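You operate a simulated robot arm through the tools that you are given. There is no shell and no other tool. Be economical: measure what you need, move in short steps, check, and stop when the job is done.

The job below is to be done with a simulated two-armed robot. You get a single attempt, and the scene is never put back.

Task
Warm the domed tray on the heat mat at 30 degrees.
Fine: carry it over from the low rack to the middle of the mat; turn its vent to open; the mat is left on; leave the other domes.
Where things are to end (x, y in the base frame): seed tray within 4 cm of [45, 74].
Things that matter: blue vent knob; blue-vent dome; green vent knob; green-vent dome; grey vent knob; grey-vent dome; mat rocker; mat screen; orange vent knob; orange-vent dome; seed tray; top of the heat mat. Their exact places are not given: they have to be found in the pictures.

It is judged by the outcome, as a careful person would: the job done as asked, and still so three seconds after it is handed in. It fails if anything else is knocked over, pushed out of place, dropped, spilled or broken.

Robot
Two 7-joint arms with two-finger parallel grippers on one trunk, on a base that drives. Base frame: it is fixed to the floor where the robot stands at the start and does not move with it; the origin is under the middle of the robot, x ahead of it, y to its left, z up. Units: cm, rad, N and s.
The left shoulder is at the start at [5, 16.1, 119.8], the right one opposite. Places, roughly: blue vent knob [80, 60, 90]; green vent knob [60, -10, 100]; grey vent knob [70, -70, 180]; mat rocker [20, 90, 60]; mat screen [20, 70, 70]; orange vent knob [50, 110, 30]; orange-vent dome [50, 125, 25]; top of the heat mat [40, 70, 80]. Payload 3.43 kg a hand.
The tool frame of a hand sits at the grasp point between the pads (the TCP): z along the fingers, y along the line on which they close. The tips reach 3 cm beyond it. Largest opening 9.4 cm; finger width 2.8, thickness 1; the body of the gripper, 5 by 9.6 cm, starts 5.5 cm behind the TCP.
Orientation is told as [roll, pitch, yaw] about the base's x, y, z axes, in that order, counted from this pose: with the fingers straight down and closing along the base's y, the tool's x points along the base's -x, its y along +y and its z along -z.

Tools
- The arms move only by the tool nudge_tool. It takes "left_increments", "right_increments" or both (then of equal length, played together; a hand with none holds still); each is a list that holds one entry, the list of rows, each a list of 6 numbers: the shift along the tool's x, y, z in units of 25 mm (1.0 is 25 mm), then the turn, a rotation vector about the tool's x, y, z in units of 8 degrees (1.0 is 8 degrees). In form: [[[tx, ty, tz, ax, ay, az], ...]]. A call has 1 to 10 rows; each row shifts and turns the commanded pose from where the row before left it, along the tool's axes as they then stand. "left_hand" and "right_hand" are, for a hand that has rows, the opening in per cent of the stroke, from 0 (shut) to 100 (fully open), set as the call begins (left out, the last holds). A call with a number of a shift or a turn outside -1 to 1 is refused whole. Each row takes 0.2 s and may step no farther than 5 cm and 0.15 rad from the row before; otherwise, or with a gripper value out of range, the whole call is refused. Where a pose cannot be reached the arm comes as near as it can. A force on the tool above 40 N (or 10 N above the force at the start of the call, whichever is more), or a blocked arm, ends the call early, and 0.2 s more pass. The fingers move at their own pace (about 4.5 cm/s each) and stop on an object; they squeeze with about 27 N. The grip force told is the motor's: it shows also when the fingers shut on nothing. Time passes only in rows, and 0.2 s behind the last, so rows that do not move let the fingers close. The reply holds the time, the measured pose of the TCP, the force on the tool along the base axes, the opening and the grip force, in the units named above and with some noise, with the torque about the TCP (base axes, N m) and any sound that the robot's microphone picked up.
- Cameras (640 x 400 px; columns grow to the right, rows downward): "scene" is now at [12.06, 4.68, 134.29]; the picture's right is [0.50, -0.87, 0.00], its down [-0.31, -0.18, -0.93] and it looks along [0.81, 0.47, -0.36] (base axes); focal length 214 px, centre (320, 200). "left" rides on the left gripper at [7.6, -1.4, -10.3] in its tool frame; the picture's right is [0.18, 0.98, 0.00], its down [-0.75, 0.14, -0.64] and it looks along [-0.63, 0.12, 0.77] (tool axes); focal length 243 px, centre (320, 200). "right" rides on the right gripper at [7.6, 1.4, -10.2] in its tool frame; the picture's right is [-0.18, 0.98, 0.00], its down [-0.75, -0.14, -0.64] and it looks along [-0.63, -0.12, 0.77] (tool axes); focal length 243 px, centre (320, 200).
- capture(camera): a new picture of that camera. It takes no simulated time.
- move_column(by): slides the trunk up (or, below 0, down) by that many cm; the arms and the scene camera ride with it, the base frame stays. It gives what a move gives, with no picture.
- base_move(legs): drives the robot by 1 to 6 legs, each [ahead, left, turn to the left] in cm, cm and rad, along the robot's own axes; the way and the turn of a leg run together, so that a leg with both is an arc; at most 150 cm and 3.142 rad a leg. The arms and the cameras ride along, it lands a little off, and it stops where it bumps. It gives what a move gives.
- pan_tilt(pan, tilt): turns the head with the scene camera to pan (to the left, within 1.396 rad either way) and tilt (down, from -0.506 to 1.204), counted from straight ahead of the robot. It gives what a move gives.
- point_at(camera, pixels): there is no depth. For up to 12 entries [column, row, z] of the newest picture of that camera ("zoom" is the newest enlarged one), the place [x, y] in the base frame at which the ray of that pixel passes the height z, good to about 0.2 cm. It takes no simulated time.
- zoom(camera, box): a new picture of the part [left, top, right, bottom] of that camera's present view, enlarged. It takes no simulated time.
- sign_off(): hands the job in; it is judged then, once.

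Work in short steps. Measure before you move; look again where a grasp or a placing could have gone wrong, and mend it. You have 80 turns and 78 pictures in all, those below and enlarged ones among them. Open the grippers and draw the arms clear of the work before you hand the job in, unless the task says otherwise; then end with one line.

The tools are called by a JSON object that holds its "op" and its "data". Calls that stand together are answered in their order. nudge_tool: Moves the arms, as the interface text tells. Its arguments: {"type":"object","properties":{"left_increments":{"type":"array"},"left_hand":{"type":"number"},"right_increments":{"type":"array"},"right_hand":{"type":"number"}},"required":[]} The other tools are called the same way: move_column (by) slides the trunk up or down; base_move (legs) drives the base; pan_tilt (pan, tilt) turns the head that bears the scene camera; capture (camera) takes a picture; point_at (camera, pixels) gives the place at which the rays of pixels pass given heights; zoom (camera, box) takes an enlarged picture of a part of a camera's view; sign_off () hands the job in.

At the start:

```text
time_s: 0.0
left_tcp_pos: [27.15, 30.77, 127.6]
left_tool_rot: [0.001, -0.001, 0.002]
left_contact_force: [0.1, -0.4, -0.1]
left_wrist_torque: [0.0, 0.0, -0.01]
left_gripper_width: 9.4
left_gripper_force: 0.1
right_tcp_pos: [28.24, 2.37, 131.17]
right_tool_rot: [-0.002, 0.0, 0.001]
right_contact_force: [-0.1, 1.0, 0.7]
right_wrist_torque: [0.01, 0.01, 0.04]
right_gripper_width: 9.39
right_gripper_force: 0.0
trunk travel left (down, up): [-22.5, 4.2]
robot x, y, heading: [0.02, 0.36, 0.004]
head pan, tilt: [0.524, 0.363]
```

scene: 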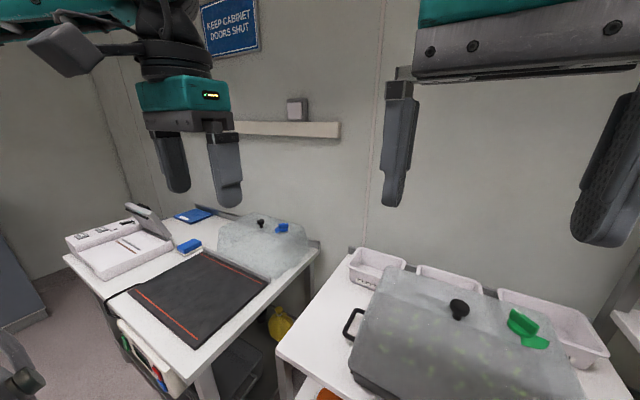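
right: 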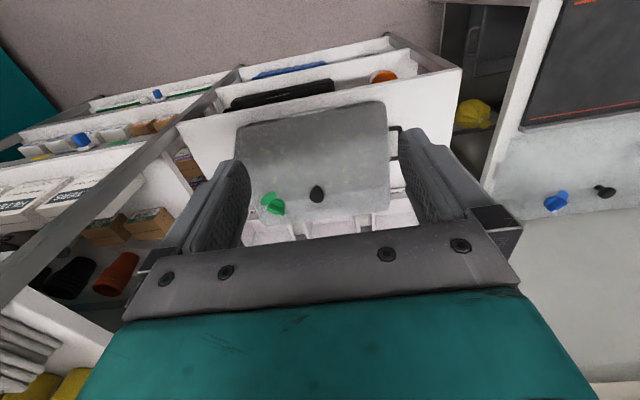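
left: 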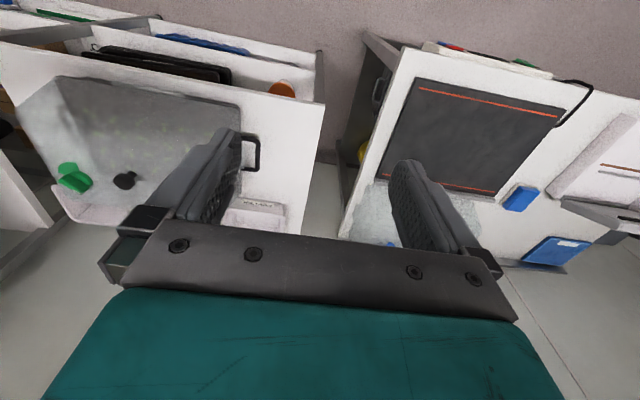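

The scene shows the mat at about (200,295), the blue-vent dome behind it and the green one on the right. I look further left and down for the low rack and the mat's control panel.

{"op": "pan_tilt", "data": {"pan": 1.2, "tilt": 0.75}}

{"op": "capture", "data": {"camera": "scene"}}

```text
time_s: 1.1
left_tcp_pos: [27.23, 30.73, 127.54]
left_tool_rot: [-0.001, -0.003, 0.002]
left_contact_force: [-1.1, 0.1, 0.0]
left_wrist_torque: [-0.01, 0.06, 0.05]
left_gripper_width: 9.4
left_gripper_force: 0.0
right_tcp_pos: [28.33, 2.27, 131.02]
right_tool_rot: [0.0, -0.001, 0.0]
right_contact_force: [0.1, -0.3, -0.3]
right_wrist_torque: [0.01, 0.0, 0.01]
right_gripper_width: 9.38
right_gripper_force: 0.0
trunk travel left (down, up): [-22.5, 4.2]
robot x, y, heading: [0.13, -0.22, -0.002]
head pan, tilt: [1.201, 0.75]
```

```text
74 pictures are left
```

scene: 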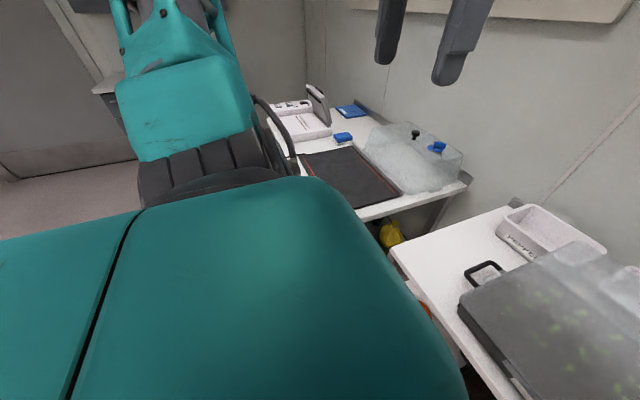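

The left arm hides the lower left. I turn the base in place to the left, with the arms staying above everything, and look again.

{"op": "base_move", "data": {"legs": [[0, 0, 0.9]]}}

{"op": "pan_tilt", "data": {"pan": 0.0, "tilt": 0.6}}

{"op": "capture", "data": {"camera": "scene"}}

{"op": "capture", "data": {"camera": "left"}}

```text
time_s: 3.8
left_tcp_pos: [-7.57, 40.35, 127.48]
left_tool_rot: [0.0, -0.002, 0.909]
left_contact_force: [-0.1, -0.8, 0.0]
left_wrist_torque: [0.02, 0.01, -0.03]
left_gripper_width: 9.41
left_gripper_force: 0.1
right_tcp_pos: [15.63, 23.69, 131.11]
right_tool_rot: [-0.001, -0.001, 0.908]
right_contact_force: [0.4, 0.1, 0.2]
right_wrist_torque: [0.02, 0.0, -0.01]
right_gripper_width: 9.41
right_gripper_force: 0.0
trunk travel left (down, up): [-22.5, 4.2]
robot x, y, heading: [0.05, 0.17, 0.907]
head pan, tilt: [1.201, 0.75]
```

```text
time_s: 5.2
left_tcp_pos: [-7.49, 40.27, 127.65]
left_tool_rot: [0.001, -0.001, 0.908]
left_contact_force: [0.1, -0.1, 1.0]
left_wrist_torque: [0.03, 0.0, 0.03]
left_gripper_width: 9.41
left_gripper_force: 0.0
right_tcp_pos: [15.91, 23.78, 131.22]
right_tool_rot: [0.005, 0.0, 0.916]
right_contact_force: [48.2, -16.5, 19.7]
right_wrist_torque: [0.65, 7.36, 4.14]
right_gripper_width: 9.37
right_gripper_force: 0.0
trunk travel left (down, up): [-22.5, 4.2]
robot x, y, heading: [-0.21, 0.02, 0.908]
head pan, tilt: [0.0, 0.6]
```

```text
73 pictures are left
```

scene: 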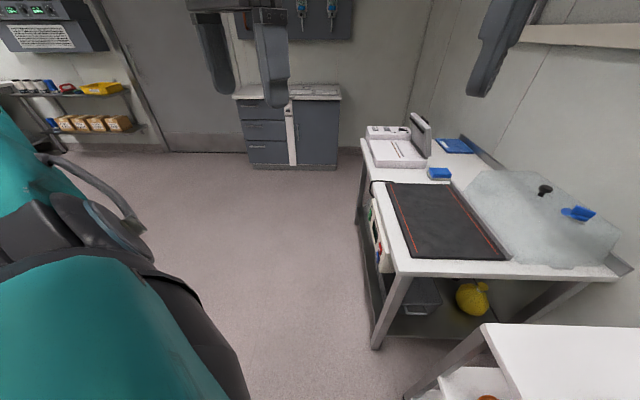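

```text
72 pictures are left
```

left: 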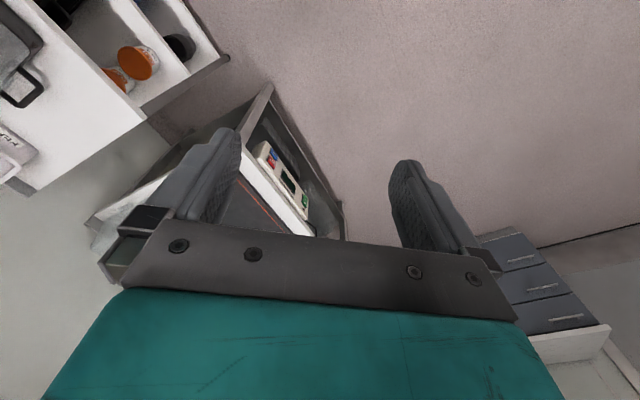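

I measure the bench: its near corner at (398,275), mat corners, and the shelf tray at (415,297), and check the arms' force again with a zoom under the bench.

{"op": "point_at", "data": {"camera": "scene", "pixels": [[398, 275, 75], [362, 140, 75], [386, 183, 75], [409, 258, 75], [511, 260, 75], [447, 183, 75], [378, 350, 0], [415, 297, 25], [472, 300, 25], [458, 140, 75]]}}

{"op": "zoom", "data": {"camera": "scene", "box": [340, 100, 540, 360]}}

{"op": "pan_tilt", "data": {"pan": 0.0, "tilt": 0.5}}

```text
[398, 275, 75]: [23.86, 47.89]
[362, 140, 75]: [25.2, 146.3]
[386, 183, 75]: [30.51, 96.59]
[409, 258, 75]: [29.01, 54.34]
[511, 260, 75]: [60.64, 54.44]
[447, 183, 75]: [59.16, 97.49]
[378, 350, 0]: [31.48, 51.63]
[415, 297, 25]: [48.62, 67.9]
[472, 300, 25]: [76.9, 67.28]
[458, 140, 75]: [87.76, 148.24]
```

```text
1.54 times, centred on (440, 230) of scene
```

zoom: 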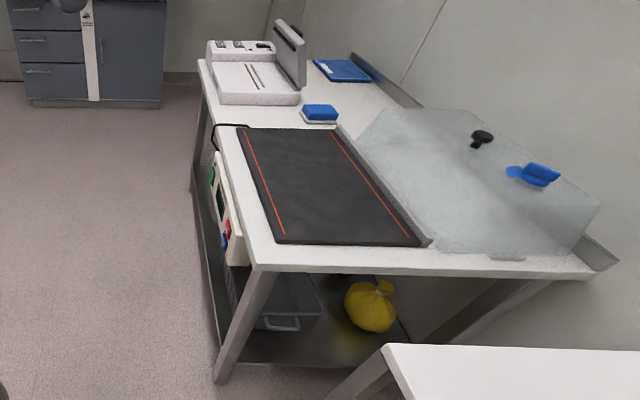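

```text
time_s: 5.9
left_tcp_pos: [-7.53, 40.29, 127.66]
left_tool_rot: [0.0, 0.0, 0.91]
left_contact_force: [-0.5, 0.4, -0.4]
left_wrist_torque: [0.0, -0.01, -0.01]
left_gripper_width: 9.39
left_gripper_force: 0.0
right_tcp_pos: [16.02, 23.72, 131.2]
right_tool_rot: [0.007, 0.002, 0.909]
right_contact_force: [48.5, -11.0, 26.1]
right_wrist_torque: [-0.18, 8.04, 3.79]
right_gripper_width: 9.38
right_gripper_force: 0.1
trunk travel left (down, up): [-22.5, 4.2]
robot x, y, heading: [-0.09, 0.16, 0.907]
head pan, tilt: [0.0, 0.499]
```

The head seems to press on the right arm, so I move the right arm to its right, away from it.

{"op": "nudge_tool", "data": {"right_increments": [[[0, -1, 0, 0, 0, 0], [0, -1, 0, 0, 0, 0], [0, -1, 0, 0, 0, 0], [0, -1, 0, 0, 0, 0], [0, -1, 0, 0, 0, 0], [0, -1, 0, 0, 0, 0], [0, -1, 0, 0, 0, 0]]]}}

```text
time_s: 6.3
left_tcp_pos: [-7.33, 40.18, 127.59]
left_tool_rot: [-0.002, 0.001, 0.909]
left_contact_force: [1.2, 0.3, -0.5]
left_wrist_torque: [-0.01, 0.0, -0.01]
left_gripper_width: 9.37
left_gripper_force: 0.2
right_tcp_pos: [17.72, 22.54, 131.37]
right_tool_rot: [0.016, 0.007, 0.907]
right_contact_force: [43.3, -30.4, 7.9]
right_wrist_torque: [3.07, 5.64, 4.95]
right_gripper_width: 9.41
right_gripper_force: 0.1
trunk travel left (down, up): [-22.5, 4.2]
robot x, y, heading: [-0.07, 0.16, 0.907]
head pan, tilt: [0.0, 0.499]
stopped in row 1 (right hand): the force on the tool passed its limit at 70 N (the readings are from after the stop); the commanded pose is now the measured one
```

The push on the tool is toward its right, so the head is on its left side; I turn the head back left, then move the arm.

{"op": "pan_tilt", "data": {"pan": 0.6, "tilt": 0.5}}

{"op": "nudge_tool", "data": {"right_increments": [[[0, -1, 0, 0, 0, 0], [0, -1, 0, 0, 0, 0], [0, -1, 0, 0, 0, 0], [0, -1, 0, 0, 0, 0], [0, -1, 0, 0, 0, 0], [0, -1, 0, 0, 0, 0], [0, -1, 0, 0, 0, 0]]]}}

```text
time_s: 7.3
left_tcp_pos: [-7.48, 40.26, 127.71]
left_tool_rot: [-0.001, -0.002, 0.91]
left_contact_force: [-0.6, 0.8, -0.4]
left_wrist_torque: [0.02, -0.01, 0.0]
left_gripper_width: 9.4
left_gripper_force: 0.1
right_tcp_pos: [17.41, 22.81, 131.16]
right_tool_rot: [0.013, 0.004, 0.892]
right_contact_force: [0.4, -0.5, 0.0]
right_wrist_torque: [-0.05, 0.02, -0.03]
right_gripper_width: 9.41
right_gripper_force: 0.1
trunk travel left (down, up): [-22.5, 4.2]
robot x, y, heading: [0.05, -0.08, 0.91]
head pan, tilt: [0.6, 0.499]
```

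```text
time_s: 8.9
left_tcp_pos: [-7.53, 40.21, 127.58]
left_tool_rot: [0.0, -0.002, 0.909]
left_contact_force: [0.5, -0.1, 0.6]
left_wrist_torque: [0.03, -0.01, 0.0]
left_gripper_width: 9.38
left_gripper_force: 0.0
right_tcp_pos: [31.11, 11.69, 131.01]
right_tool_rot: [0.012, 0.002, 0.894]
right_contact_force: [0.0, 0.5, 0.0]
right_wrist_torque: [0.01, -0.01, -0.02]
right_gripper_width: 9.39
right_gripper_force: 0.1
trunk travel left (down, up): [-22.5, 4.2]
robot x, y, heading: [0.28, 0.18, 0.902]
head pan, tilt: [0.6, 0.499]
```

Clear now. I turn to face along +y to see the aisle before driving along it.

{"op": "base_move", "data": {"legs": [[0, 0, 0.67]]}}

{"op": "pan_tilt", "data": {"pan": 0.0, "tilt": 0.6}}

{"op": "capture", "data": {"camera": "scene"}}

```text
time_s: 11.1
left_tcp_pos: [-30.98, 26.91, 127.55]
left_tool_rot: [0.001, -0.002, 1.581]
left_contact_force: [0.1, -0.2, -1.2]
left_wrist_torque: [0.01, 0.0, 0.01]
left_gripper_width: 9.39
left_gripper_force: 0.1
right_tcp_pos: [17.17, 28.49, 130.93]
right_tool_rot: [0.013, 0.004, 1.562]
right_contact_force: [-0.5, 0.6, -0.2]
right_wrist_torque: [0.01, 0.03, 0.02]
right_gripper_width: 9.37
right_gripper_force: 0.0
trunk travel left (down, up): [-22.5, 4.2]
robot x, y, heading: [-0.04, 0.12, 1.58]
head pan, tilt: [0.6, 0.499]
```

```text
time_s: 12.1
left_tcp_pos: [-30.93, 26.84, 127.57]
left_tool_rot: [0.0, -0.003, 1.58]
left_contact_force: [0.7, -0.2, -0.2]
left_wrist_torque: [-0.01, 0.01, 0.04]
left_gripper_width: 9.42
left_gripper_force: 0.0
right_tcp_pos: [17.03, 28.51, 131.04]
right_tool_rot: [0.012, 0.006, 1.561]
right_contact_force: [0.4, -0.6, -0.7]
right_wrist_torque: [0.01, 0.0, 0.0]
right_gripper_width: 9.39
right_gripper_force: 0.1
trunk travel left (down, up): [-22.5, 4.2]
robot x, y, heading: [-0.23, -0.04, 1.58]
head pan, tilt: [0.0, 0.6]
```

```text
70 pictures are left
```

scene: 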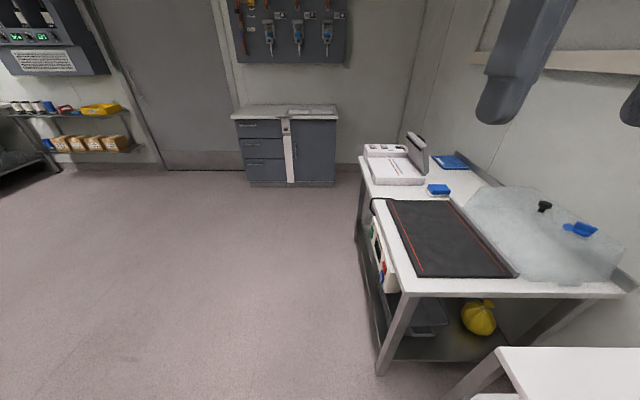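

The aisle is free. I drive left 50, ahead 105, and turn back to face +x in front of the bench's lower shelf.

{"op": "base_move", "data": {"legs": [[0, 50, 0], [105, 0, 0], [0, 0, -1.58]]}}

{"op": "pan_tilt", "data": {"pan": 0.0, "tilt": 0.75}}

{"op": "capture", "data": {"camera": "scene"}}

```text
time_s: 25.8
left_tcp_pos: [-24.52, 135.61, 127.61]
left_tool_rot: [0.001, -0.002, 0.011]
left_contact_force: [0.2, 0.4, -0.4]
left_wrist_torque: [0.0, -0.03, -0.01]
left_gripper_width: 9.4
left_gripper_force: 0.2
right_tcp_pos: [-22.82, 87.74, 131.0]
right_tool_rot: [0.012, 0.006, -0.005]
right_contact_force: [0.9, 0.3, 0.3]
right_wrist_torque: [0.0, -0.04, 0.01]
right_gripper_width: 9.38
right_gripper_force: 0.0
trunk travel left (down, up): [-22.5, 4.2]
robot x, y, heading: [-51.58, 104.83, 0.004]
head pan, tilt: [0.0, 0.6]
```

```text
time_s: 26.5
left_tcp_pos: [-24.62, 135.66, 127.51]
left_tool_rot: [-0.001, -0.002, 0.008]
left_contact_force: [0.0, -1.0, 0.0]
left_wrist_torque: [0.0, -0.02, 0.01]
left_gripper_width: 9.4
left_gripper_force: 0.1
right_tcp_pos: [-22.8, 87.54, 131.04]
right_tool_rot: [0.012, 0.006, -0.006]
right_contact_force: [0.5, -0.2, 0.1]
right_wrist_torque: [-0.02, -0.01, 0.0]
right_gripper_width: 9.39
right_gripper_force: 0.2
trunk travel left (down, up): [-22.5, 4.2]
robot x, y, heading: [-51.55, 104.75, 0.007]
head pan, tilt: [0.0, 0.75]
```

```text
69 pictures are left
```

scene: 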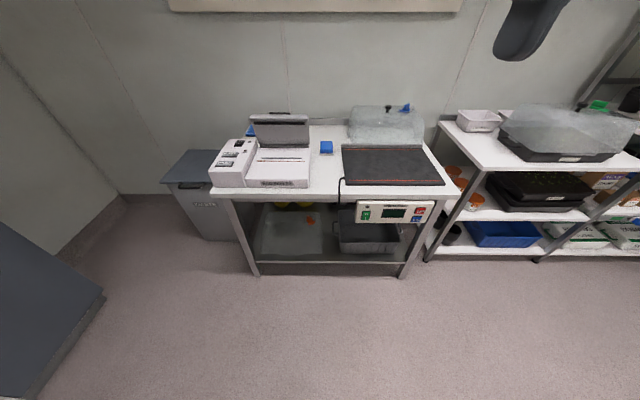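

The orange-vent dome is on the bench's lower shelf at about (292,235), and the mat's panel is at (395,212). I zoom in on both.

{"op": "zoom", "data": {"camera": "scene", "box": [230, 190, 360, 275]}}

{"op": "zoom", "data": {"camera": "scene", "box": [340, 190, 450, 260]}}

{"op": "point_at", "data": {"camera": "scene", "pixels": [[311, 220, 35], [256, 255, 27], [328, 255, 27], [258, 275, 0], [395, 213, 63], [343, 185, 79], [445, 184, 79], [423, 146, 79], [342, 146, 79]]}}

```text
4.71 times, centred on (295, 232) of scene
```

zoom: 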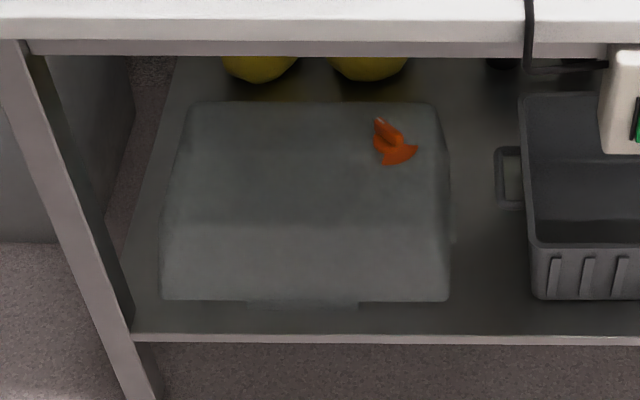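

```text
5.71 times, centred on (395, 225) of scene
```

zoom: 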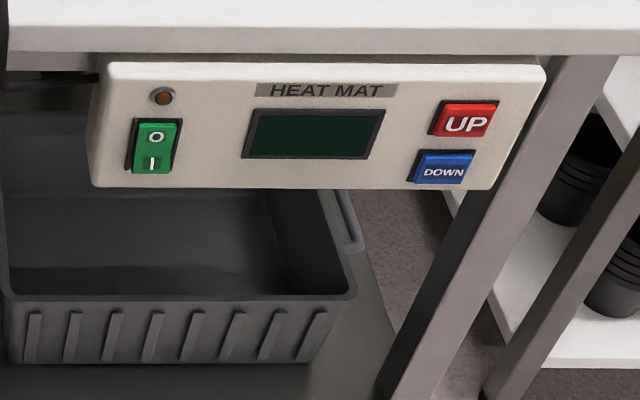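

```text
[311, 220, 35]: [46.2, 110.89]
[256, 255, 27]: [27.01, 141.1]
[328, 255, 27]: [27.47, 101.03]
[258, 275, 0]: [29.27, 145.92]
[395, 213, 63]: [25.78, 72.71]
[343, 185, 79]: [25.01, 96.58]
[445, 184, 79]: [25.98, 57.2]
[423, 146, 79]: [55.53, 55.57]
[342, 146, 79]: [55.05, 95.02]
```

The mat is off with its rocker at "O" presumably; panel face near x 24. I lower the trunk and look lower at the shelf to see how the tray can be held.

{"op": "move_column", "data": {"by": -22}}

{"op": "pan_tilt", "data": {"pan": 0.1, "tilt": 0.7}}

{"op": "zoom", "data": {"camera": "scene", "box": [220, 120, 420, 260]}}

```text
time_s: 28.9
left_tcp_pos: [-24.55, 135.72, 105.64]
left_tool_rot: [0.0, -0.003, 0.011]
left_contact_force: [-0.3, 0.9, 0.3]
left_wrist_torque: [-0.01, -0.01, 0.01]
left_gripper_width: 9.41
left_gripper_force: 0.0
right_tcp_pos: [-22.85, 87.54, 109.08]
right_tool_rot: [0.013, 0.005, -0.003]
right_contact_force: [0.4, 1.0, -0.4]
right_wrist_torque: [0.04, 0.0, -0.02]
right_gripper_width: 9.41
right_gripper_force: 0.0
trunk travel left (down, up): [-0.5, 26.2]
robot x, y, heading: [-51.55, 104.78, 0.009]
head pan, tilt: [0.0, 0.75]
```

```text
time_s: 29.5
left_tcp_pos: [-24.53, 135.6, 105.6]
left_tool_rot: [0.0, -0.001, 0.01]
left_contact_force: [0.3, -0.5, 0.8]
left_wrist_torque: [-0.04, 0.0, -0.02]
left_gripper_width: 9.4
left_gripper_force: 0.1
right_tcp_pos: [-22.83, 87.48, 108.99]
right_tool_rot: [0.012, 0.007, -0.006]
right_contact_force: [-1.0, 0.8, 0.6]
right_wrist_torque: [-0.01, 0.05, 0.03]
right_gripper_width: 9.42
right_gripper_force: 0.0
trunk travel left (down, up): [-0.5, 26.2]
robot x, y, heading: [-51.59, 104.84, 0.009]
head pan, tilt: [0.099, 0.7]
```

```text
2.86 times, centred on (320, 190) of scene
```

zoom: 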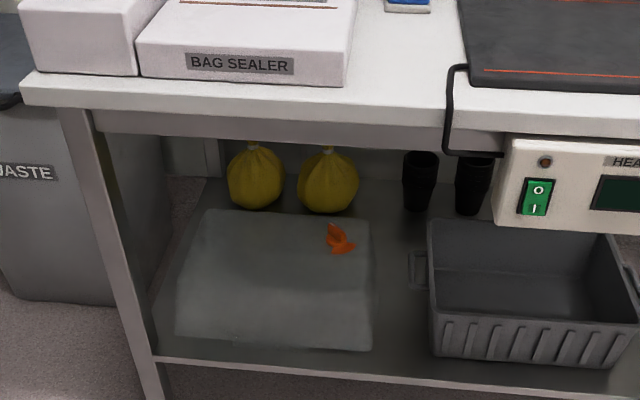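

The dome sits on the shelf at zoom (275,280), its edge hiding the tray. I lower the left hand in front of the shelf (x about -24, clear of the bench) and tilt it for a near-level look with its camera.

{"op": "nudge_tool", "data": {"left_increments": [[[0, -0.4, 1, 0, 0, 0], [0, -0.4, 1, 0, 0, 0], [0, -0.4, 1, 0, 0, 0], [0, -0.4, 1, 0, 0, 0], [0, -0.4, 1, 0, 0, 0], [0, -0.4, 1, 0, 0, 0], [0, -0.4, 1, 0, 0, 0], [0, -0.4, 1, 0, 0, 0], [0, -0.4, 1, 0, 0, 0], [0, -0.4, 1, 0, 0, 0]]]}}

{"op": "nudge_tool", "data": {"left_increments": [[[0, 0, 1, 0, 0, 0], [0, 0, 1, 0, 0, 0], [0, 0, 1, 0, 0, 0], [0, 0, 1, 0, 0, 0], [0, 0, 1, 0, 0, 0], [0, 0, 1, 0, -1, 0], [0, 0, 1, 0, -1, 0], [0, 0, 0, 0, -1, 0], [0, 0, 0, 0, -1, 0], [0, 0, 0, 0, -1, 0]]]}}

{"op": "capture", "data": {"camera": "left"}}

```text
time_s: 31.7
left_tcp_pos: [-24.31, 125.67, 80.64]
left_tool_rot: [-0.002, 0.001, 0.011]
left_contact_force: [-0.6, 0.0, -0.5]
left_wrist_torque: [-0.03, 0.02, -0.01]
left_gripper_width: 9.39
left_gripper_force: 0.0
right_tcp_pos: [-22.86, 87.53, 109.01]
right_tool_rot: [0.013, 0.006, -0.006]
right_contact_force: [0.3, 1.0, 0.0]
right_wrist_torque: [0.0, 0.04, -0.01]
right_gripper_width: 9.38
right_gripper_force: 0.0
trunk travel left (down, up): [-0.5, 26.2]
robot x, y, heading: [-51.52, 104.6, 0.008]
head pan, tilt: [0.099, 0.7]
```

```text
time_s: 33.9
left_tcp_pos: [-16.24, 125.56, 70.44]
left_tool_rot: [0.008, -0.692, 0.01]
left_contact_force: [-0.7, -0.2, -0.7]
left_wrist_torque: [0.03, 0.02, -0.02]
left_gripper_width: 9.42
left_gripper_force: 0.2
left hand out of reach, approached as far as the arm can: row 7, 8, 9, 10
right_tcp_pos: [-22.83, 87.53, 109.02]
right_tool_rot: [0.012, 0.004, -0.006]
right_contact_force: [0.2, -0.2, -0.6]
right_wrist_torque: [0.01, 0.02, 0.0]
right_gripper_width: 9.39
right_gripper_force: 0.0
trunk travel left (down, up): [-0.5, 26.2]
robot x, y, heading: [-51.45, 104.59, 0.013]
head pan, tilt: [0.099, 0.7]
```

```text
65 pictures are left
```

left: 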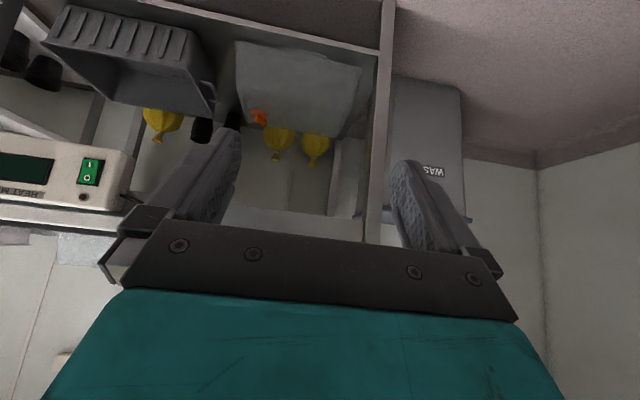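

The left picture is upside down: dome at (300,80), its front edge at the top. I zoom on it.

{"op": "zoom", "data": {"camera": "left", "box": [200, 10, 420, 150]}}

```text
2.86 times, centred on (310, 80) of left
```

zoom: 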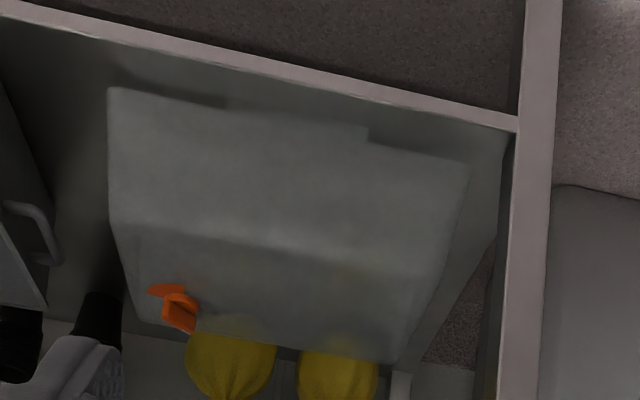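

The tray's grip may be the middle flap in front. I move the left hand forward and down, still short of the bench, for a lower look.

{"op": "nudge_tool", "data": {"left_increments": [[[0.15, 0, 0.96, 0, 0, 0], [0.15, 0, 0.96, 0, 0, 0], [0.15, 0, 0.96, 0, 0, 0], [0.15, 0, 0.96, 0, 0, 0], [0.15, 0, 0.96, 0, 0, 0], [0.15, 0, 0.96, 0, 0, 0], [0.15, 0, 0.96, 0, 0, 0], [0.15, 0, 0.96, 0, 0, 0], [0.5, 0, 0.9, 0, 0, 0], [0.5, 0, 0.9, 0, 0, 0]]]}}

{"op": "capture", "data": {"camera": "left"}}

```text
time_s: 36.1
left_tcp_pos: [-5.3, 129.14, 66.76]
left_tool_rot: [0.001, -0.696, 0.01]
left_contact_force: [0.0, 0.3, 1.0]
left_wrist_torque: [0.02, 0.0, 0.04]
left_gripper_width: 9.37
left_gripper_force: 0.0
left hand out of reach, approached as far as the arm can: row 1, 2, 3, 4, 5, 6, 7, 8, 9, 10
right_tcp_pos: [-22.89, 87.62, 109.07]
right_tool_rot: [0.012, 0.005, -0.006]
right_contact_force: [-0.2, -1.0, 0.4]
right_wrist_torque: [-0.02, 0.0, -0.01]
right_gripper_width: 9.4
right_gripper_force: 0.1
trunk travel left (down, up): [-0.5, 26.2]
robot x, y, heading: [-51.15, 104.56, 0.008]
head pan, tilt: [0.099, 0.7]
```

```text
63 pictures are left
```

left: 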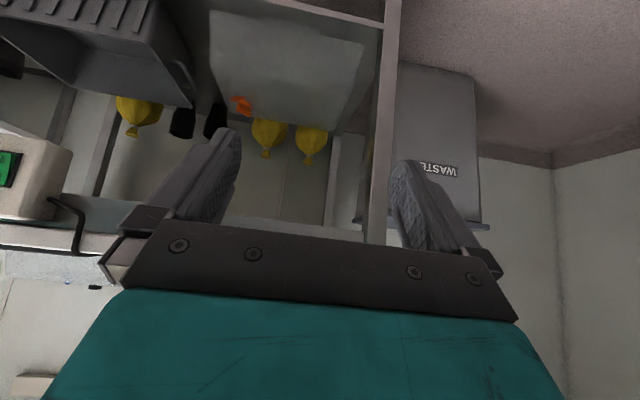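

The arm stalls at z 67 although it's not stretched. I look at its posture with the scene camera.

{"op": "pan_tilt", "data": {"pan": 0.5, "tilt": 0.9}}

{"op": "capture", "data": {"camera": "scene"}}

```text
time_s: 37.0
left_tcp_pos: [-5.39, 129.05, 66.73]
left_tool_rot: [0.002, -0.695, 0.01]
left_contact_force: [0.0, 0.0, 0.1]
left_wrist_torque: [-0.02, 0.02, -0.01]
left_gripper_width: 9.39
left_gripper_force: 0.0
right_tcp_pos: [-22.84, 87.58, 109.02]
right_tool_rot: [0.012, 0.006, -0.004]
right_contact_force: [1.0, 0.7, -0.2]
right_wrist_torque: [0.02, -0.02, 0.02]
right_gripper_width: 9.42
right_gripper_force: 0.0
trunk travel left (down, up): [-0.5, 26.2]
robot x, y, heading: [-51.13, 104.95, 0.01]
head pan, tilt: [0.499, 0.901]
```

```text
62 pictures are left
```

scene: 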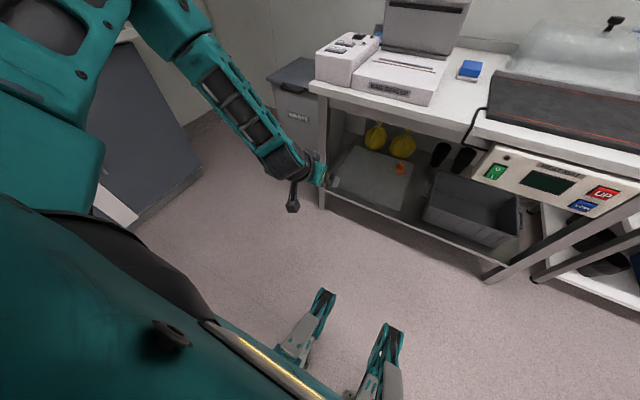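

The elbow is winged out, probably a wrist limit. I turn the tool back to point down and see where the arm gets.

{"op": "nudge_tool", "data": {"left_increments": [[[0, 0, 0, 0, 1, 0], [0, 0, 0, 0, 1, 0], [0, 0, 0, 0, 1, 0], [0, 0, 0, 0, 1, 0], [0, 0, 0, 0, 1, 0]]]}}

```text
time_s: 38.2
left_tcp_pos: [-5.7, 129.52, 67.41]
left_tool_rot: [-0.003, -0.001, 0.011]
left_contact_force: [0.1, 0.6, 0.5]
left_wrist_torque: [0.0, -0.04, 0.0]
left_gripper_width: 9.43
left_gripper_force: 0.1
left hand out of reach, approached as far as the arm can: row 5
right_tcp_pos: [-22.9, 87.6, 109.03]
right_tool_rot: [0.013, 0.006, -0.004]
right_contact_force: [-0.1, -0.3, 0.4]
right_wrist_torque: [-0.02, -0.04, 0.01]
right_gripper_width: 9.41
right_gripper_force: 0.1
trunk travel left (down, up): [-0.5, 26.2]
robot x, y, heading: [-51.47, 104.56, 0.01]
head pan, tilt: [0.499, 0.901]
```

I test going straight down and slightly forward from here.

{"op": "nudge_tool", "data": {"left_increments": [[[0, 0, 0.8, 0, 0, 0], [0, 0, 0.8, 0, 0, 0], [0, 0, 0.8, 0, 0, 0], [0, 0, 0.8, 0, 0, 0]]]}}

{"op": "nudge_tool", "data": {"left_increments": [[[0.8, 0, 0, 0, 0, 0], [0.8, 0, 0, 0, 0, 0], [0.8, 0, 0.8, 0, 0, 0], [0.8, 0, 0.8, 0, 0, 0], [0.8, 0, 0.8, 0, 0, 0], [0.8, 0, 0.8, 0, 0, 0]]]}}

```text
time_s: 39.2
left_tcp_pos: [-8.68, 131.87, 64.0]
left_tool_rot: [-0.002, -0.003, 0.012]
left_contact_force: [-0.5, 0.0, -0.3]
left_wrist_torque: [0.01, 0.04, 0.0]
left_gripper_width: 9.4
left_gripper_force: 0.1
left hand out of reach, approached as far as the arm can: row 1, 2, 3, 4
right_tcp_pos: [-22.9, 87.74, 108.99]
right_tool_rot: [0.011, 0.004, -0.006]
right_contact_force: [-0.8, 0.5, 0.0]
right_wrist_torque: [-0.02, -0.02, 0.02]
right_gripper_width: 9.39
right_gripper_force: 0.0
trunk travel left (down, up): [-0.5, 26.2]
robot x, y, heading: [-51.58, 104.69, 0.009]
head pan, tilt: [0.499, 0.901]
```

```text
time_s: 40.6
left_tcp_pos: [-21.1, 133.29, 59.84]
left_tool_rot: [-0.002, -0.002, 0.01]
left_contact_force: [-0.1, 0.2, 0.3]
left_wrist_torque: [0.02, 0.04, -0.02]
left_gripper_width: 9.37
left_gripper_force: 0.0
left hand out of reach, approached as far as the arm can: row 4, 5, 6
right_tcp_pos: [-22.86, 87.62, 109.09]
right_tool_rot: [0.014, 0.005, -0.006]
right_contact_force: [0.1, -0.5, -0.4]
right_wrist_torque: [-0.03, 0.03, -0.02]
right_gripper_width: 9.41
right_gripper_force: 0.1
trunk travel left (down, up): [-0.5, 26.2]
robot x, y, heading: [-51.35, 104.77, 0.01]
head pan, tilt: [0.499, 0.901]
```

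The left hand's limit is not plain arm length; I try nearer the robot's middle line (y about 112) and then down.

{"op": "nudge_tool", "data": {"left_increments": [[[-0.5, -1, 0, 0, 0, 0], [-0.5, -1, 0, 0, 0, 0], [-0.5, -1, 0, 0, 0, 0], [-0.5, -1, 0, 0, 0, 0], [-0.5, -1, 0, 0, 0, 0], [-0.5, -1, 0, 0, 0, 0], [-0.5, -1, 0, 0, 0, 0], [-0.5, -1, 0, 0, 0, 0]]]}}

{"op": "nudge_tool", "data": {"left_increments": [[[0, 0, 1, 0, 0, 0], [0, 0, 1, 0, 0, 0], [0, 0, 1, 0, 0, 0], [0, 0, 1, 0, 0, 0], [0, 0, 1, 0, 0, 0], [0, 0, 1, 0, 0, 0]]]}}

{"op": "capture", "data": {"camera": "scene"}}

```text
time_s: 42.4
left_tcp_pos: [-13.7, 121.52, 69.71]
left_tool_rot: [0.0, -0.001, 0.009]
left_contact_force: [-0.4, -0.2, 0.5]
left_wrist_torque: [-0.02, -0.02, 0.02]
left_gripper_width: 9.41
left_gripper_force: 0.0
left hand out of reach, approached as far as the arm can: row 1, 2, 3, 4, 5, 6, 7, 8
right_tcp_pos: [-22.87, 87.52, 109.05]
right_tool_rot: [0.011, 0.006, -0.006]
right_contact_force: [-0.6, -0.3, 0.9]
right_wrist_torque: [-0.01, 0.0, 0.02]
right_gripper_width: 9.4
right_gripper_force: 0.1
trunk travel left (down, up): [-0.5, 26.2]
robot x, y, heading: [-51.74, 105.08, 0.006]
head pan, tilt: [0.499, 0.901]
```

```text
time_s: 43.8
left_tcp_pos: [-16.31, 128.1, 63.05]
left_tool_rot: [-0.002, -0.002, 0.011]
left_contact_force: [-0.4, 0.1, 0.0]
left_wrist_torque: [0.0, -0.01, 0.02]
left_gripper_width: 9.4
left_gripper_force: 0.0
left hand out of reach, approached as far as the arm can: row 1, 2, 3, 4, 5, 6
right_tcp_pos: [-22.79, 87.61, 108.98]
right_tool_rot: [0.013, 0.006, -0.005]
right_contact_force: [1.1, 0.7, 0.5]
right_wrist_torque: [0.02, 0.0, 0.01]
right_gripper_width: 9.38
right_gripper_force: 0.0
trunk travel left (down, up): [-0.5, 26.2]
robot x, y, heading: [-51.52, 104.95, 0.003]
head pan, tilt: [0.499, 0.901]
```

```text
61 pictures are left
```

scene: 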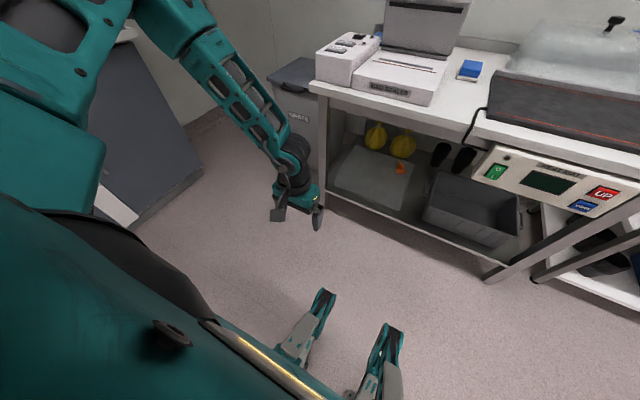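

The stuck positions all lie on a sphere about the elbow, so the shoulder is in a bad posture. I raise the hand and stretch it forward so the arm straightens, to lower it again from there.

{"op": "nudge_tool", "data": {"left_increments": [[[0, 0, -1, 0, 0, 0], [0, 0, -1, 0, 0, 0], [0, 0, -1, 0, 0, 0], [0, 0, -1, 0, 0, 0], [0, 0, -1, 0, 0, 0], [0, 0, -1, 0, 0, 0], [0, 0, -1, 0, 0, 0], [0, 0, -1, 0, 0, 0], [0, 0, -1, 0, 0, 0], [0, 0, -1, 0, 0, 0]]]}}

{"op": "nudge_tool", "data": {"left_increments": [[[-1, 0, 0, 0, 0, 0], [-1, 0, 0, 0, 0, 0], [-1, 0, 0, 0, 0, 0], [-1, 0, 0, 0, 0, 0], [-1, 0, 0, 0, 0, 0], [-1, 0, 0, 0, 0, 0], [-1, 0, 0, 0, 0, 0], [-1, 0, 0, 0, 0, 0], [-1, 0, 0, 0, 0, 0], [-1, 0, 0, 0, 0, 0]]]}}

{"op": "capture", "data": {"camera": "scene"}}

```text
time_s: 46.0
left_tcp_pos: [-16.4, 128.1, 88.13]
left_tool_rot: [0.001, -0.001, 0.01]
left_contact_force: [-0.5, 0.9, -0.1]
left_wrist_torque: [0.01, 0.02, 0.04]
left_gripper_width: 9.41
left_gripper_force: 0.0
right_tcp_pos: [-22.87, 87.57, 108.96]
right_tool_rot: [0.012, 0.005, -0.005]
right_contact_force: [-0.2, -0.2, -0.3]
right_wrist_torque: [0.01, 0.01, -0.02]
right_gripper_width: 9.42
right_gripper_force: 0.1
trunk travel left (down, up): [-0.5, 26.2]
robot x, y, heading: [-51.49, 104.65, 0.01]
head pan, tilt: [0.499, 0.901]
```

```text
time_s: 48.2
left_tcp_pos: [4.4, 129.99, 88.06]
left_tool_rot: [0.0, -0.004, 0.01]
left_contact_force: [-0.1, 0.1, -0.3]
left_wrist_torque: [-0.01, 0.02, -0.03]
left_gripper_width: 9.42
left_gripper_force: 0.1
left hand out of reach, approached as far as the arm can: row 9, 10
right_tcp_pos: [-22.86, 87.61, 109.01]
right_tool_rot: [0.013, 0.005, -0.006]
right_contact_force: [-0.2, -0.4, 0.0]
right_wrist_torque: [-0.01, -0.01, 0.01]
right_gripper_width: 9.41
right_gripper_force: 0.2
trunk travel left (down, up): [-0.5, 26.2]
robot x, y, heading: [-51.31, 104.54, 0.006]
head pan, tilt: [0.499, 0.901]
```

```text
60 pictures are left
```

scene: 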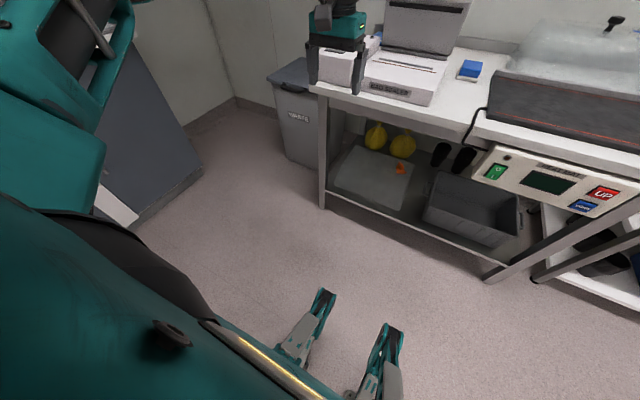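

Odd limits. I compare with the right hand: lowering it in front of the bench from its own posture.

{"op": "nudge_tool", "data": {"right_increments": [[[-0.4, -0.2, 1, 0, 0, 0], [-0.4, -0.2, 1, 0, 0, 0], [-0.4, -0.2, 1, 0, 0, 0], [-0.4, -0.2, 1, 0, 0, 0], [-0.4, -0.2, 1, 0, 0, 0], [-0.4, -0.2, 1, 0, 0, 0], [-0.4, -0.2, 1, 0, 0, 0], [-0.4, -0.2, 1, 0, 0, 0], [-0.4, -0.2, 1, 0, 0, 0], [-0.4, -0.2, 1, 0, 0, 0]]]}}

{"op": "nudge_tool", "data": {"right_increments": [[[0, 0, 1, 0, 0, 0], [0, 0, 1, 0, 0, 0], [0, 0, 1, 0, 0, 0], [0, 0, 1, 0, 0, 0], [0, 0, 1, 0, 0, 0], [0, 0, 1, 0, 0, 0], [0, 0, 1, 0, 0, 0], [0, 0, 1, 0, 0, 0]]]}}

{"op": "pan_tilt", "data": {"pan": -0.3, "tilt": 0.9}}

{"op": "capture", "data": {"camera": "scene"}}

```text
time_s: 50.4
left_tcp_pos: [4.34, 129.92, 88.12]
left_tool_rot: [-0.001, -0.003, 0.011]
left_contact_force: [0.0, 0.3, 0.3]
left_wrist_torque: [0.02, -0.01, 0.02]
left_gripper_width: 9.41
left_gripper_force: 0.0
right_tcp_pos: [-12.89, 82.81, 83.87]
right_tool_rot: [0.014, 0.003, -0.008]
right_contact_force: [0.4, 0.0, 0.3]
right_wrist_torque: [0.0, -0.03, -0.01]
right_gripper_width: 9.4
right_gripper_force: 0.0
trunk travel left (down, up): [-0.5, 26.2]
robot x, y, heading: [-51.39, 104.11, 0.012]
head pan, tilt: [0.499, 0.901]
```

```text
time_s: 52.2
left_tcp_pos: [4.4, 129.91, 88.08]
left_tool_rot: [-0.002, -0.004, 0.011]
left_contact_force: [-0.2, -0.4, -0.6]
left_wrist_torque: [0.01, 0.0, -0.02]
left_gripper_width: 9.41
left_gripper_force: 0.0
right_tcp_pos: [-13.1, 83.11, 63.86]
right_tool_rot: [0.011, 0.003, -0.005]
right_contact_force: [-0.1, 0.0, 0.1]
right_wrist_torque: [0.01, -0.01, -0.01]
right_gripper_width: 9.37
right_gripper_force: 0.0
trunk travel left (down, up): [-0.5, 26.2]
robot x, y, heading: [-51.83, 104.84, 0.011]
head pan, tilt: [0.499, 0.901]
```

```text
time_s: 53.3
left_tcp_pos: [4.53, 129.95, 88.11]
left_tool_rot: [-0.001, -0.003, 0.009]
left_contact_force: [0.2, -0.2, -0.5]
left_wrist_torque: [0.01, -0.01, 0.02]
left_gripper_width: 9.42
left_gripper_force: 0.1
right_tcp_pos: [-13.0, 83.1, 64.02]
right_tool_rot: [0.013, 0.005, -0.005]
right_contact_force: [-0.4, 0.6, 0.6]
right_wrist_torque: [0.02, 0.0, 0.02]
right_gripper_width: 9.39
right_gripper_force: 0.1
trunk travel left (down, up): [-0.5, 26.2]
robot x, y, heading: [-51.89, 104.73, 0.009]
head pan, tilt: [-0.3, 0.901]
```

```text
59 pictures are left
```

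scene: 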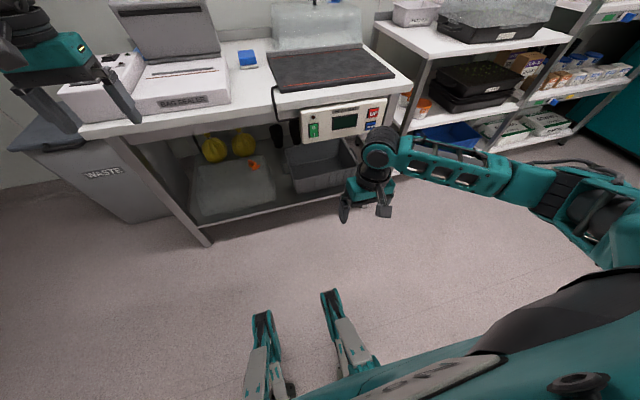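

The right hand got to z 64 without trouble. I keep going down to find its limit here, still in front of the bench.

{"op": "nudge_tool", "data": {"right_increments": [[[0, 0, 1, 0, 0, 0], [0, 0, 1, 0, 0, 0], [0, 0, 1, 0, 0, 0], [0, 0, 1, 0, 0, 0], [0, 0, 1, 0, 0, 0], [0, 0, 1, 0, 0, 0], [0, 0, 1, 0, 0, 0], [0, 0, 1, 0, 0, 0]]]}}

```text
time_s: 55.1
left_tcp_pos: [4.41, 129.94, 88.17]
left_tool_rot: [-0.002, -0.005, 0.011]
left_contact_force: [-0.3, -0.1, 0.9]
left_wrist_torque: [-0.01, -0.02, -0.02]
left_gripper_width: 9.39
left_gripper_force: 0.1
right_tcp_pos: [-13.1, 83.36, 43.82]
right_tool_rot: [0.013, 0.004, -0.005]
right_contact_force: [-0.4, 0.2, 0.6]
right_wrist_torque: [0.01, 0.01, 0.01]
right_gripper_width: 9.4
right_gripper_force: 0.2
trunk travel left (down, up): [-0.5, 26.2]
robot x, y, heading: [-51.25, 104.54, 0.013]
head pan, tilt: [-0.3, 0.901]
```

The right arm goes low fine, so the left is in a bad posture. I return the left hand up toward its starting pose, while pitching the right one forward 40 degrees in place for a level look.

{"op": "nudge_tool", "data": {"left_increments": [[[1, 0, -1, 0, 0, 0], [1, 0, -1, 0, 0, 0], [1, 0, -1, 0, 0, 0], [1, 0, -1, 0, 0, 0], [1, 0, -1, 0, 0, 0], [1, 0, -1, 0, 0, 0], [1, 0.5, -1, 0, 0, 0], [1, 0.5, 0, 0, 0, 0], [1, 0.5, 0, 0, 0, 0], [1, 0.5, 0, 0, 0, 0]]], "right_increments": [[[0, 0, 0, 0, -1, 0], [0, 0, 0, 0, -1, 0], [0, 0, 0, 0, -1, 0], [0, 0, 0, 0, -1, 0], [0, 0, 0, 0, -1, 0], [0, 0, 0, 0, 0, 0], [0, 0, 0, 0, 0, 0], [0, 0, 0, 0, 0, 0], [0, 0, 0, 0, 0, 0], [0, 0, 0, 0, 0, 0]]]}}

{"op": "capture", "data": {"camera": "right"}}

```text
time_s: 56.2
left_tcp_pos: [-5.87, 129.98, 98.47]
left_tool_rot: [-0.001, 0.002, 0.013]
left_contact_force: [0.7, 0.2, 0.2]
left_wrist_torque: [0.03, -0.02, 0.02]
left_gripper_width: 9.41
left_gripper_force: 0.1
right_tcp_pos: [-12.81, 83.27, 44.26]
right_tool_rot: [0.012, -0.576, -0.014]
right_contact_force: [-2.7, -1.2, 12.3]
right_wrist_torque: [0.16, 1.69, 0.22]
right_gripper_width: 9.42
right_gripper_force: 0.0
trunk travel left (down, up): [-0.5, 26.2]
robot x, y, heading: [-51.16, 104.68, 0.007]
head pan, tilt: [-0.3, 0.901]
stopped in row 5 (right hand): the force on the tool passed its limit at 66 N (the readings are from after the stop); the commanded pose is now the measured one
```

```text
58 pictures are left
```

right: 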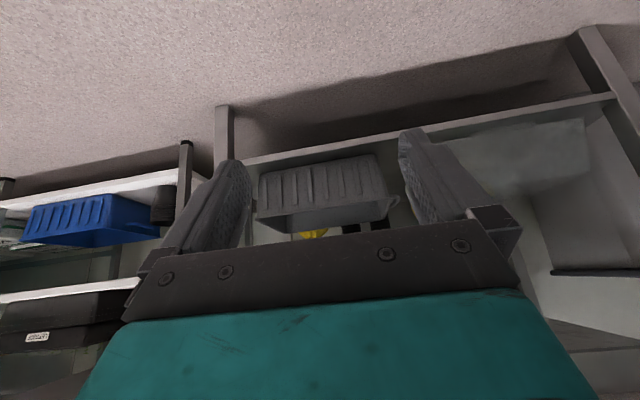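

The right hand's rear touched something on the robot itself. I zoom on the dome at (540,155), seen nearly level now.

{"op": "zoom", "data": {"camera": "right", "box": [440, 80, 640, 240]}}

{"op": "nudge_tool", "data": {"left_increments": [[[1, 0.4, -0.6, 0, 0, 0], [1, 0.4, -0.6, 0, 0, 0], [1, 0.4, -0.6, 0, 0, 0], [1, 0.4, -0.6, 0, 0, 0], [1, 0.4, -0.6, 0, 0, 0], [1, 0.4, 0, 0, 0, 0], [1, 0, 0, 0, 0, 0]]], "right_increments": [[[-0.8, 0, 0.5, 0, 0, 0], [-0.8, 0, 0.5, 0, 0, 0], [-0.8, 0, 0.5, 0, 0, 0], [-0.8, 0, 0.5, 0, 0, 0], [0, 0, 0, 0, 0, 0], [0, 0, 0, 0, 0, 0], [0, 0, 0, 0, 0, 0]]]}}

```text
2.50 times, centred on (540, 160) of right
```

zoom: 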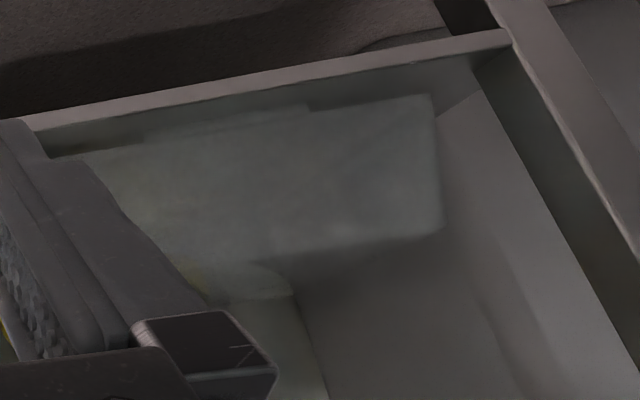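

```text
time_s: 57.8
left_tcp_pos: [-23.53, 135.62, 105.72]
left_tool_rot: [-0.002, -0.001, 0.012]
left_contact_force: [0.8, -1.0, 0.7]
left_wrist_torque: [-0.02, 0.04, -0.03]
left_gripper_width: 9.38
left_gripper_force: 0.1
right_tcp_pos: [-3.43, 83.37, 44.48]
right_tool_rot: [0.017, -0.572, -0.014]
right_contact_force: [0.6, 0.3, -0.2]
right_wrist_torque: [-0.01, 0.01, -0.02]
right_gripper_width: 9.38
right_gripper_force: 0.0
trunk travel left (down, up): [-0.5, 26.2]
robot x, y, heading: [-50.89, 104.69, 0.008]
head pan, tilt: [-0.3, 0.901]
```

Free on the left side (the drawer unit is at y about 235). I shift the base left 33 cm so the right camera faces the dome.

{"op": "base_move", "data": {"legs": [[0, 33, 0]]}}

{"op": "capture", "data": {"camera": "right"}}

```text
time_s: 61.3
left_tcp_pos: [-23.79, 168.78, 105.79]
left_tool_rot: [0.001, 0.001, 0.013]
left_contact_force: [-0.4, 0.4, 0.2]
left_wrist_torque: [0.02, 0.03, 0.0]
left_gripper_width: 9.41
left_gripper_force: 0.1
right_tcp_pos: [-3.78, 116.33, 44.36]
right_tool_rot: [0.013, -0.573, -0.014]
right_contact_force: [0.5, 0.3, 0.2]
right_wrist_torque: [-0.02, -0.02, -0.01]
right_gripper_width: 9.41
right_gripper_force: 0.0
trunk travel left (down, up): [-0.5, 26.2]
robot x, y, heading: [-51.82, 137.96, 0.01]
head pan, tilt: [-0.3, 0.901]
```

```text
56 pictures are left
```

right: 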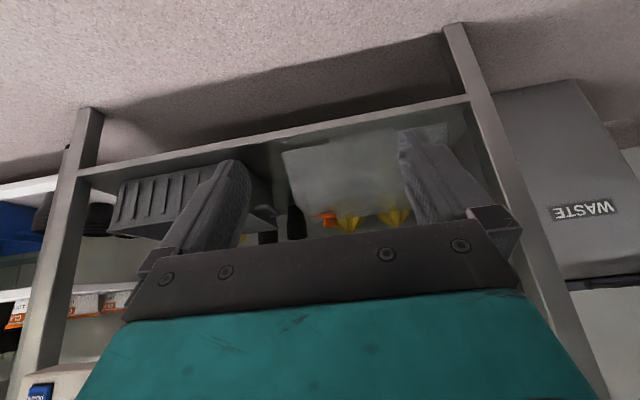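

{"op": "zoom", "data": {"camera": "right", "box": [250, 80, 490, 240]}}

```text
2.50 times, centred on (370, 160) of right
```

zoom: 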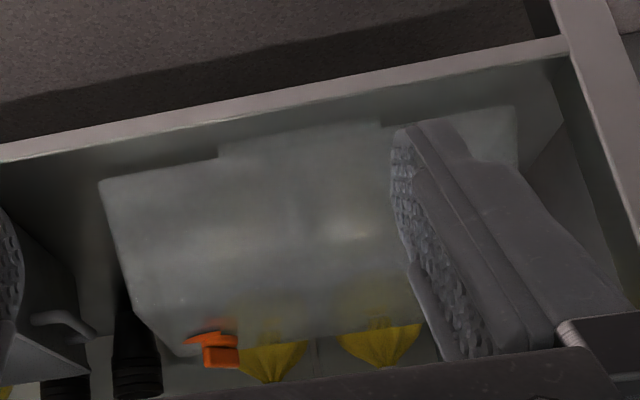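

The tray shows a front lip about 13 cm wide in the middle (zoom (300,140)), its side edges partly hidden by the finger. I bring the right hand nearer and slightly left so the dome shows between the fingers.

{"op": "nudge_tool", "data": {"right_increments": [[[-0.5, 0.5, 1, 0, -0.3, 0], [-0.5, 0.5, 1, 0, -0.3, 0], [-0.5, 0.5, 1, 0, -0.3, 0], [-0.5, 0.5, 1, 0, -0.3, 0], [-0.5, 0.5, 1, 0, -0.3, 0]]]}}

{"op": "zoom", "data": {"camera": "right", "box": [200, 40, 480, 240]}}

```text
time_s: 62.5
left_tcp_pos: [-23.91, 168.86, 105.89]
left_tool_rot: [0.0, -0.001, 0.013]
left_contact_force: [0.1, -0.3, -0.7]
left_wrist_torque: [0.02, 0.02, 0.0]
left_gripper_width: 9.4
left_gripper_force: 0.0
right_tcp_pos: [6.44, 120.93, 39.62]
right_tool_rot: [0.022, -0.77, -0.02]
right_contact_force: [-0.3, 0.3, 0.6]
right_wrist_torque: [0.0, -0.01, 0.0]
right_gripper_width: 9.38
right_gripper_force: 0.2
right hand out of reach, approached as far as the arm can: row 4, 5
trunk travel left (down, up): [-0.5, 26.2]
robot x, y, heading: [-51.87, 137.6, 0.011]
head pan, tilt: [-0.3, 0.901]
```

```text
2.00 times, centred on (340, 140) of right
```

zoom: 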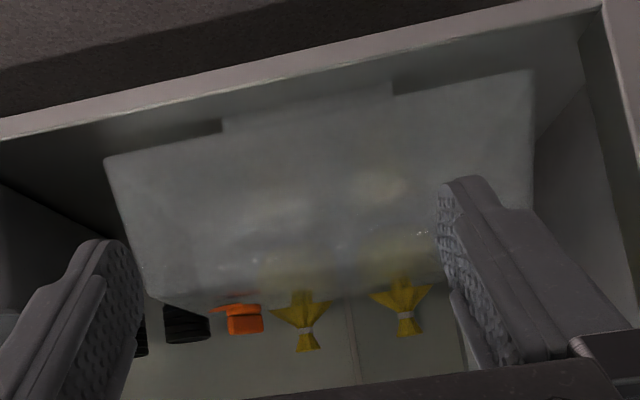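

I measure: shelf front edge (300,78 zoom), dome front corners (105,158), (530,72), lip corners (222,120), (222,133), (395,85), (395,97), for heights around 25.

{"op": "point_at", "data": {"camera": "zoom", "pixels": [[300, 78, 22], [300, 78, 25], [105, 158, 28], [530, 72, 28], [222, 120, 28], [395, 85, 28], [222, 133, 28], [395, 97, 28], [222, 120, 26], [245, 310, 40], [105, 158, 30], [530, 72, 30]]}}

```text
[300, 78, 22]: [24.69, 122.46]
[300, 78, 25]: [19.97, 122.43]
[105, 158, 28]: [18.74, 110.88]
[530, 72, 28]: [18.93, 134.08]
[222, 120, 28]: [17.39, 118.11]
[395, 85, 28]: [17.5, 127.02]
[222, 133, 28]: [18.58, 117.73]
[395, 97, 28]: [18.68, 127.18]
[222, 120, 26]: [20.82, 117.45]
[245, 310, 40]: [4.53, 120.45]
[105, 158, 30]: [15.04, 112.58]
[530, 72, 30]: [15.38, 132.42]
```

From both views the dome spans y 104–140.5, front edge x about 33 at z 20, with a 14 cm wide front lip near x 30. To understand the lip I look at the sister trays (blue, green) with the scene camera.

{"op": "pan_tilt", "data": {"pan": -0.65, "tilt": 0.5}}

{"op": "capture", "data": {"camera": "scene"}}

{"op": "zoom", "data": {"camera": "right", "box": [270, 70, 430, 150]}}

```text
time_s: 63.4
left_tcp_pos: [-23.89, 168.82, 105.72]
left_tool_rot: [0.0, 0.0, 0.013]
left_contact_force: [0.6, 0.1, 0.1]
left_wrist_torque: [0.0, -0.01, 0.03]
left_gripper_width: 9.39
left_gripper_force: 0.1
right_tcp_pos: [6.28, 120.94, 39.64]
right_tool_rot: [0.017, -0.767, -0.017]
right_contact_force: [-0.3, -0.3, 0.2]
right_wrist_torque: [0.0, 0.02, -0.03]
right_gripper_width: 9.38
right_gripper_force: 0.0
trunk travel left (down, up): [-0.5, 26.2]
robot x, y, heading: [-51.9, 137.96, 0.008]
head pan, tilt: [-0.649, 0.499]
```

```text
53 pictures are left
```

scene: 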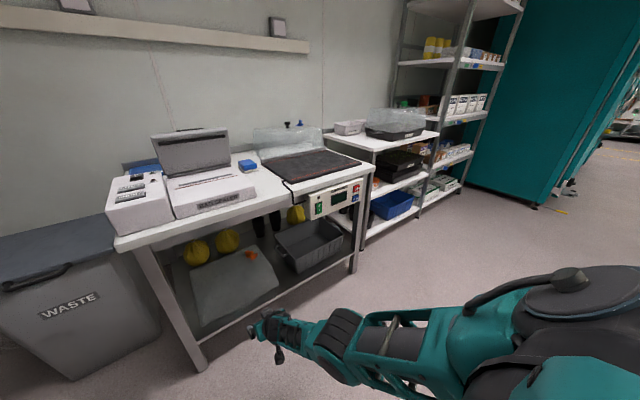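

```text
4.00 times, centred on (350, 110) of right
```

zoom: 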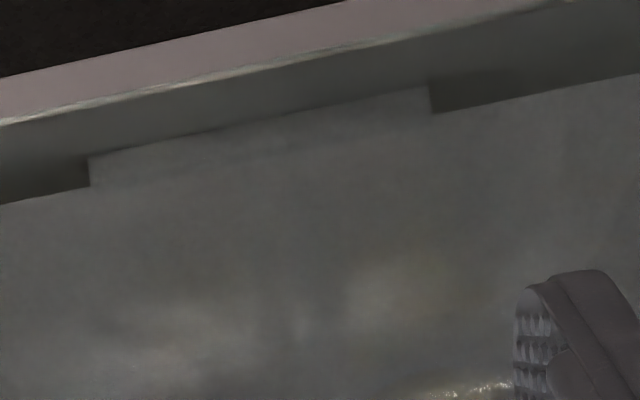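

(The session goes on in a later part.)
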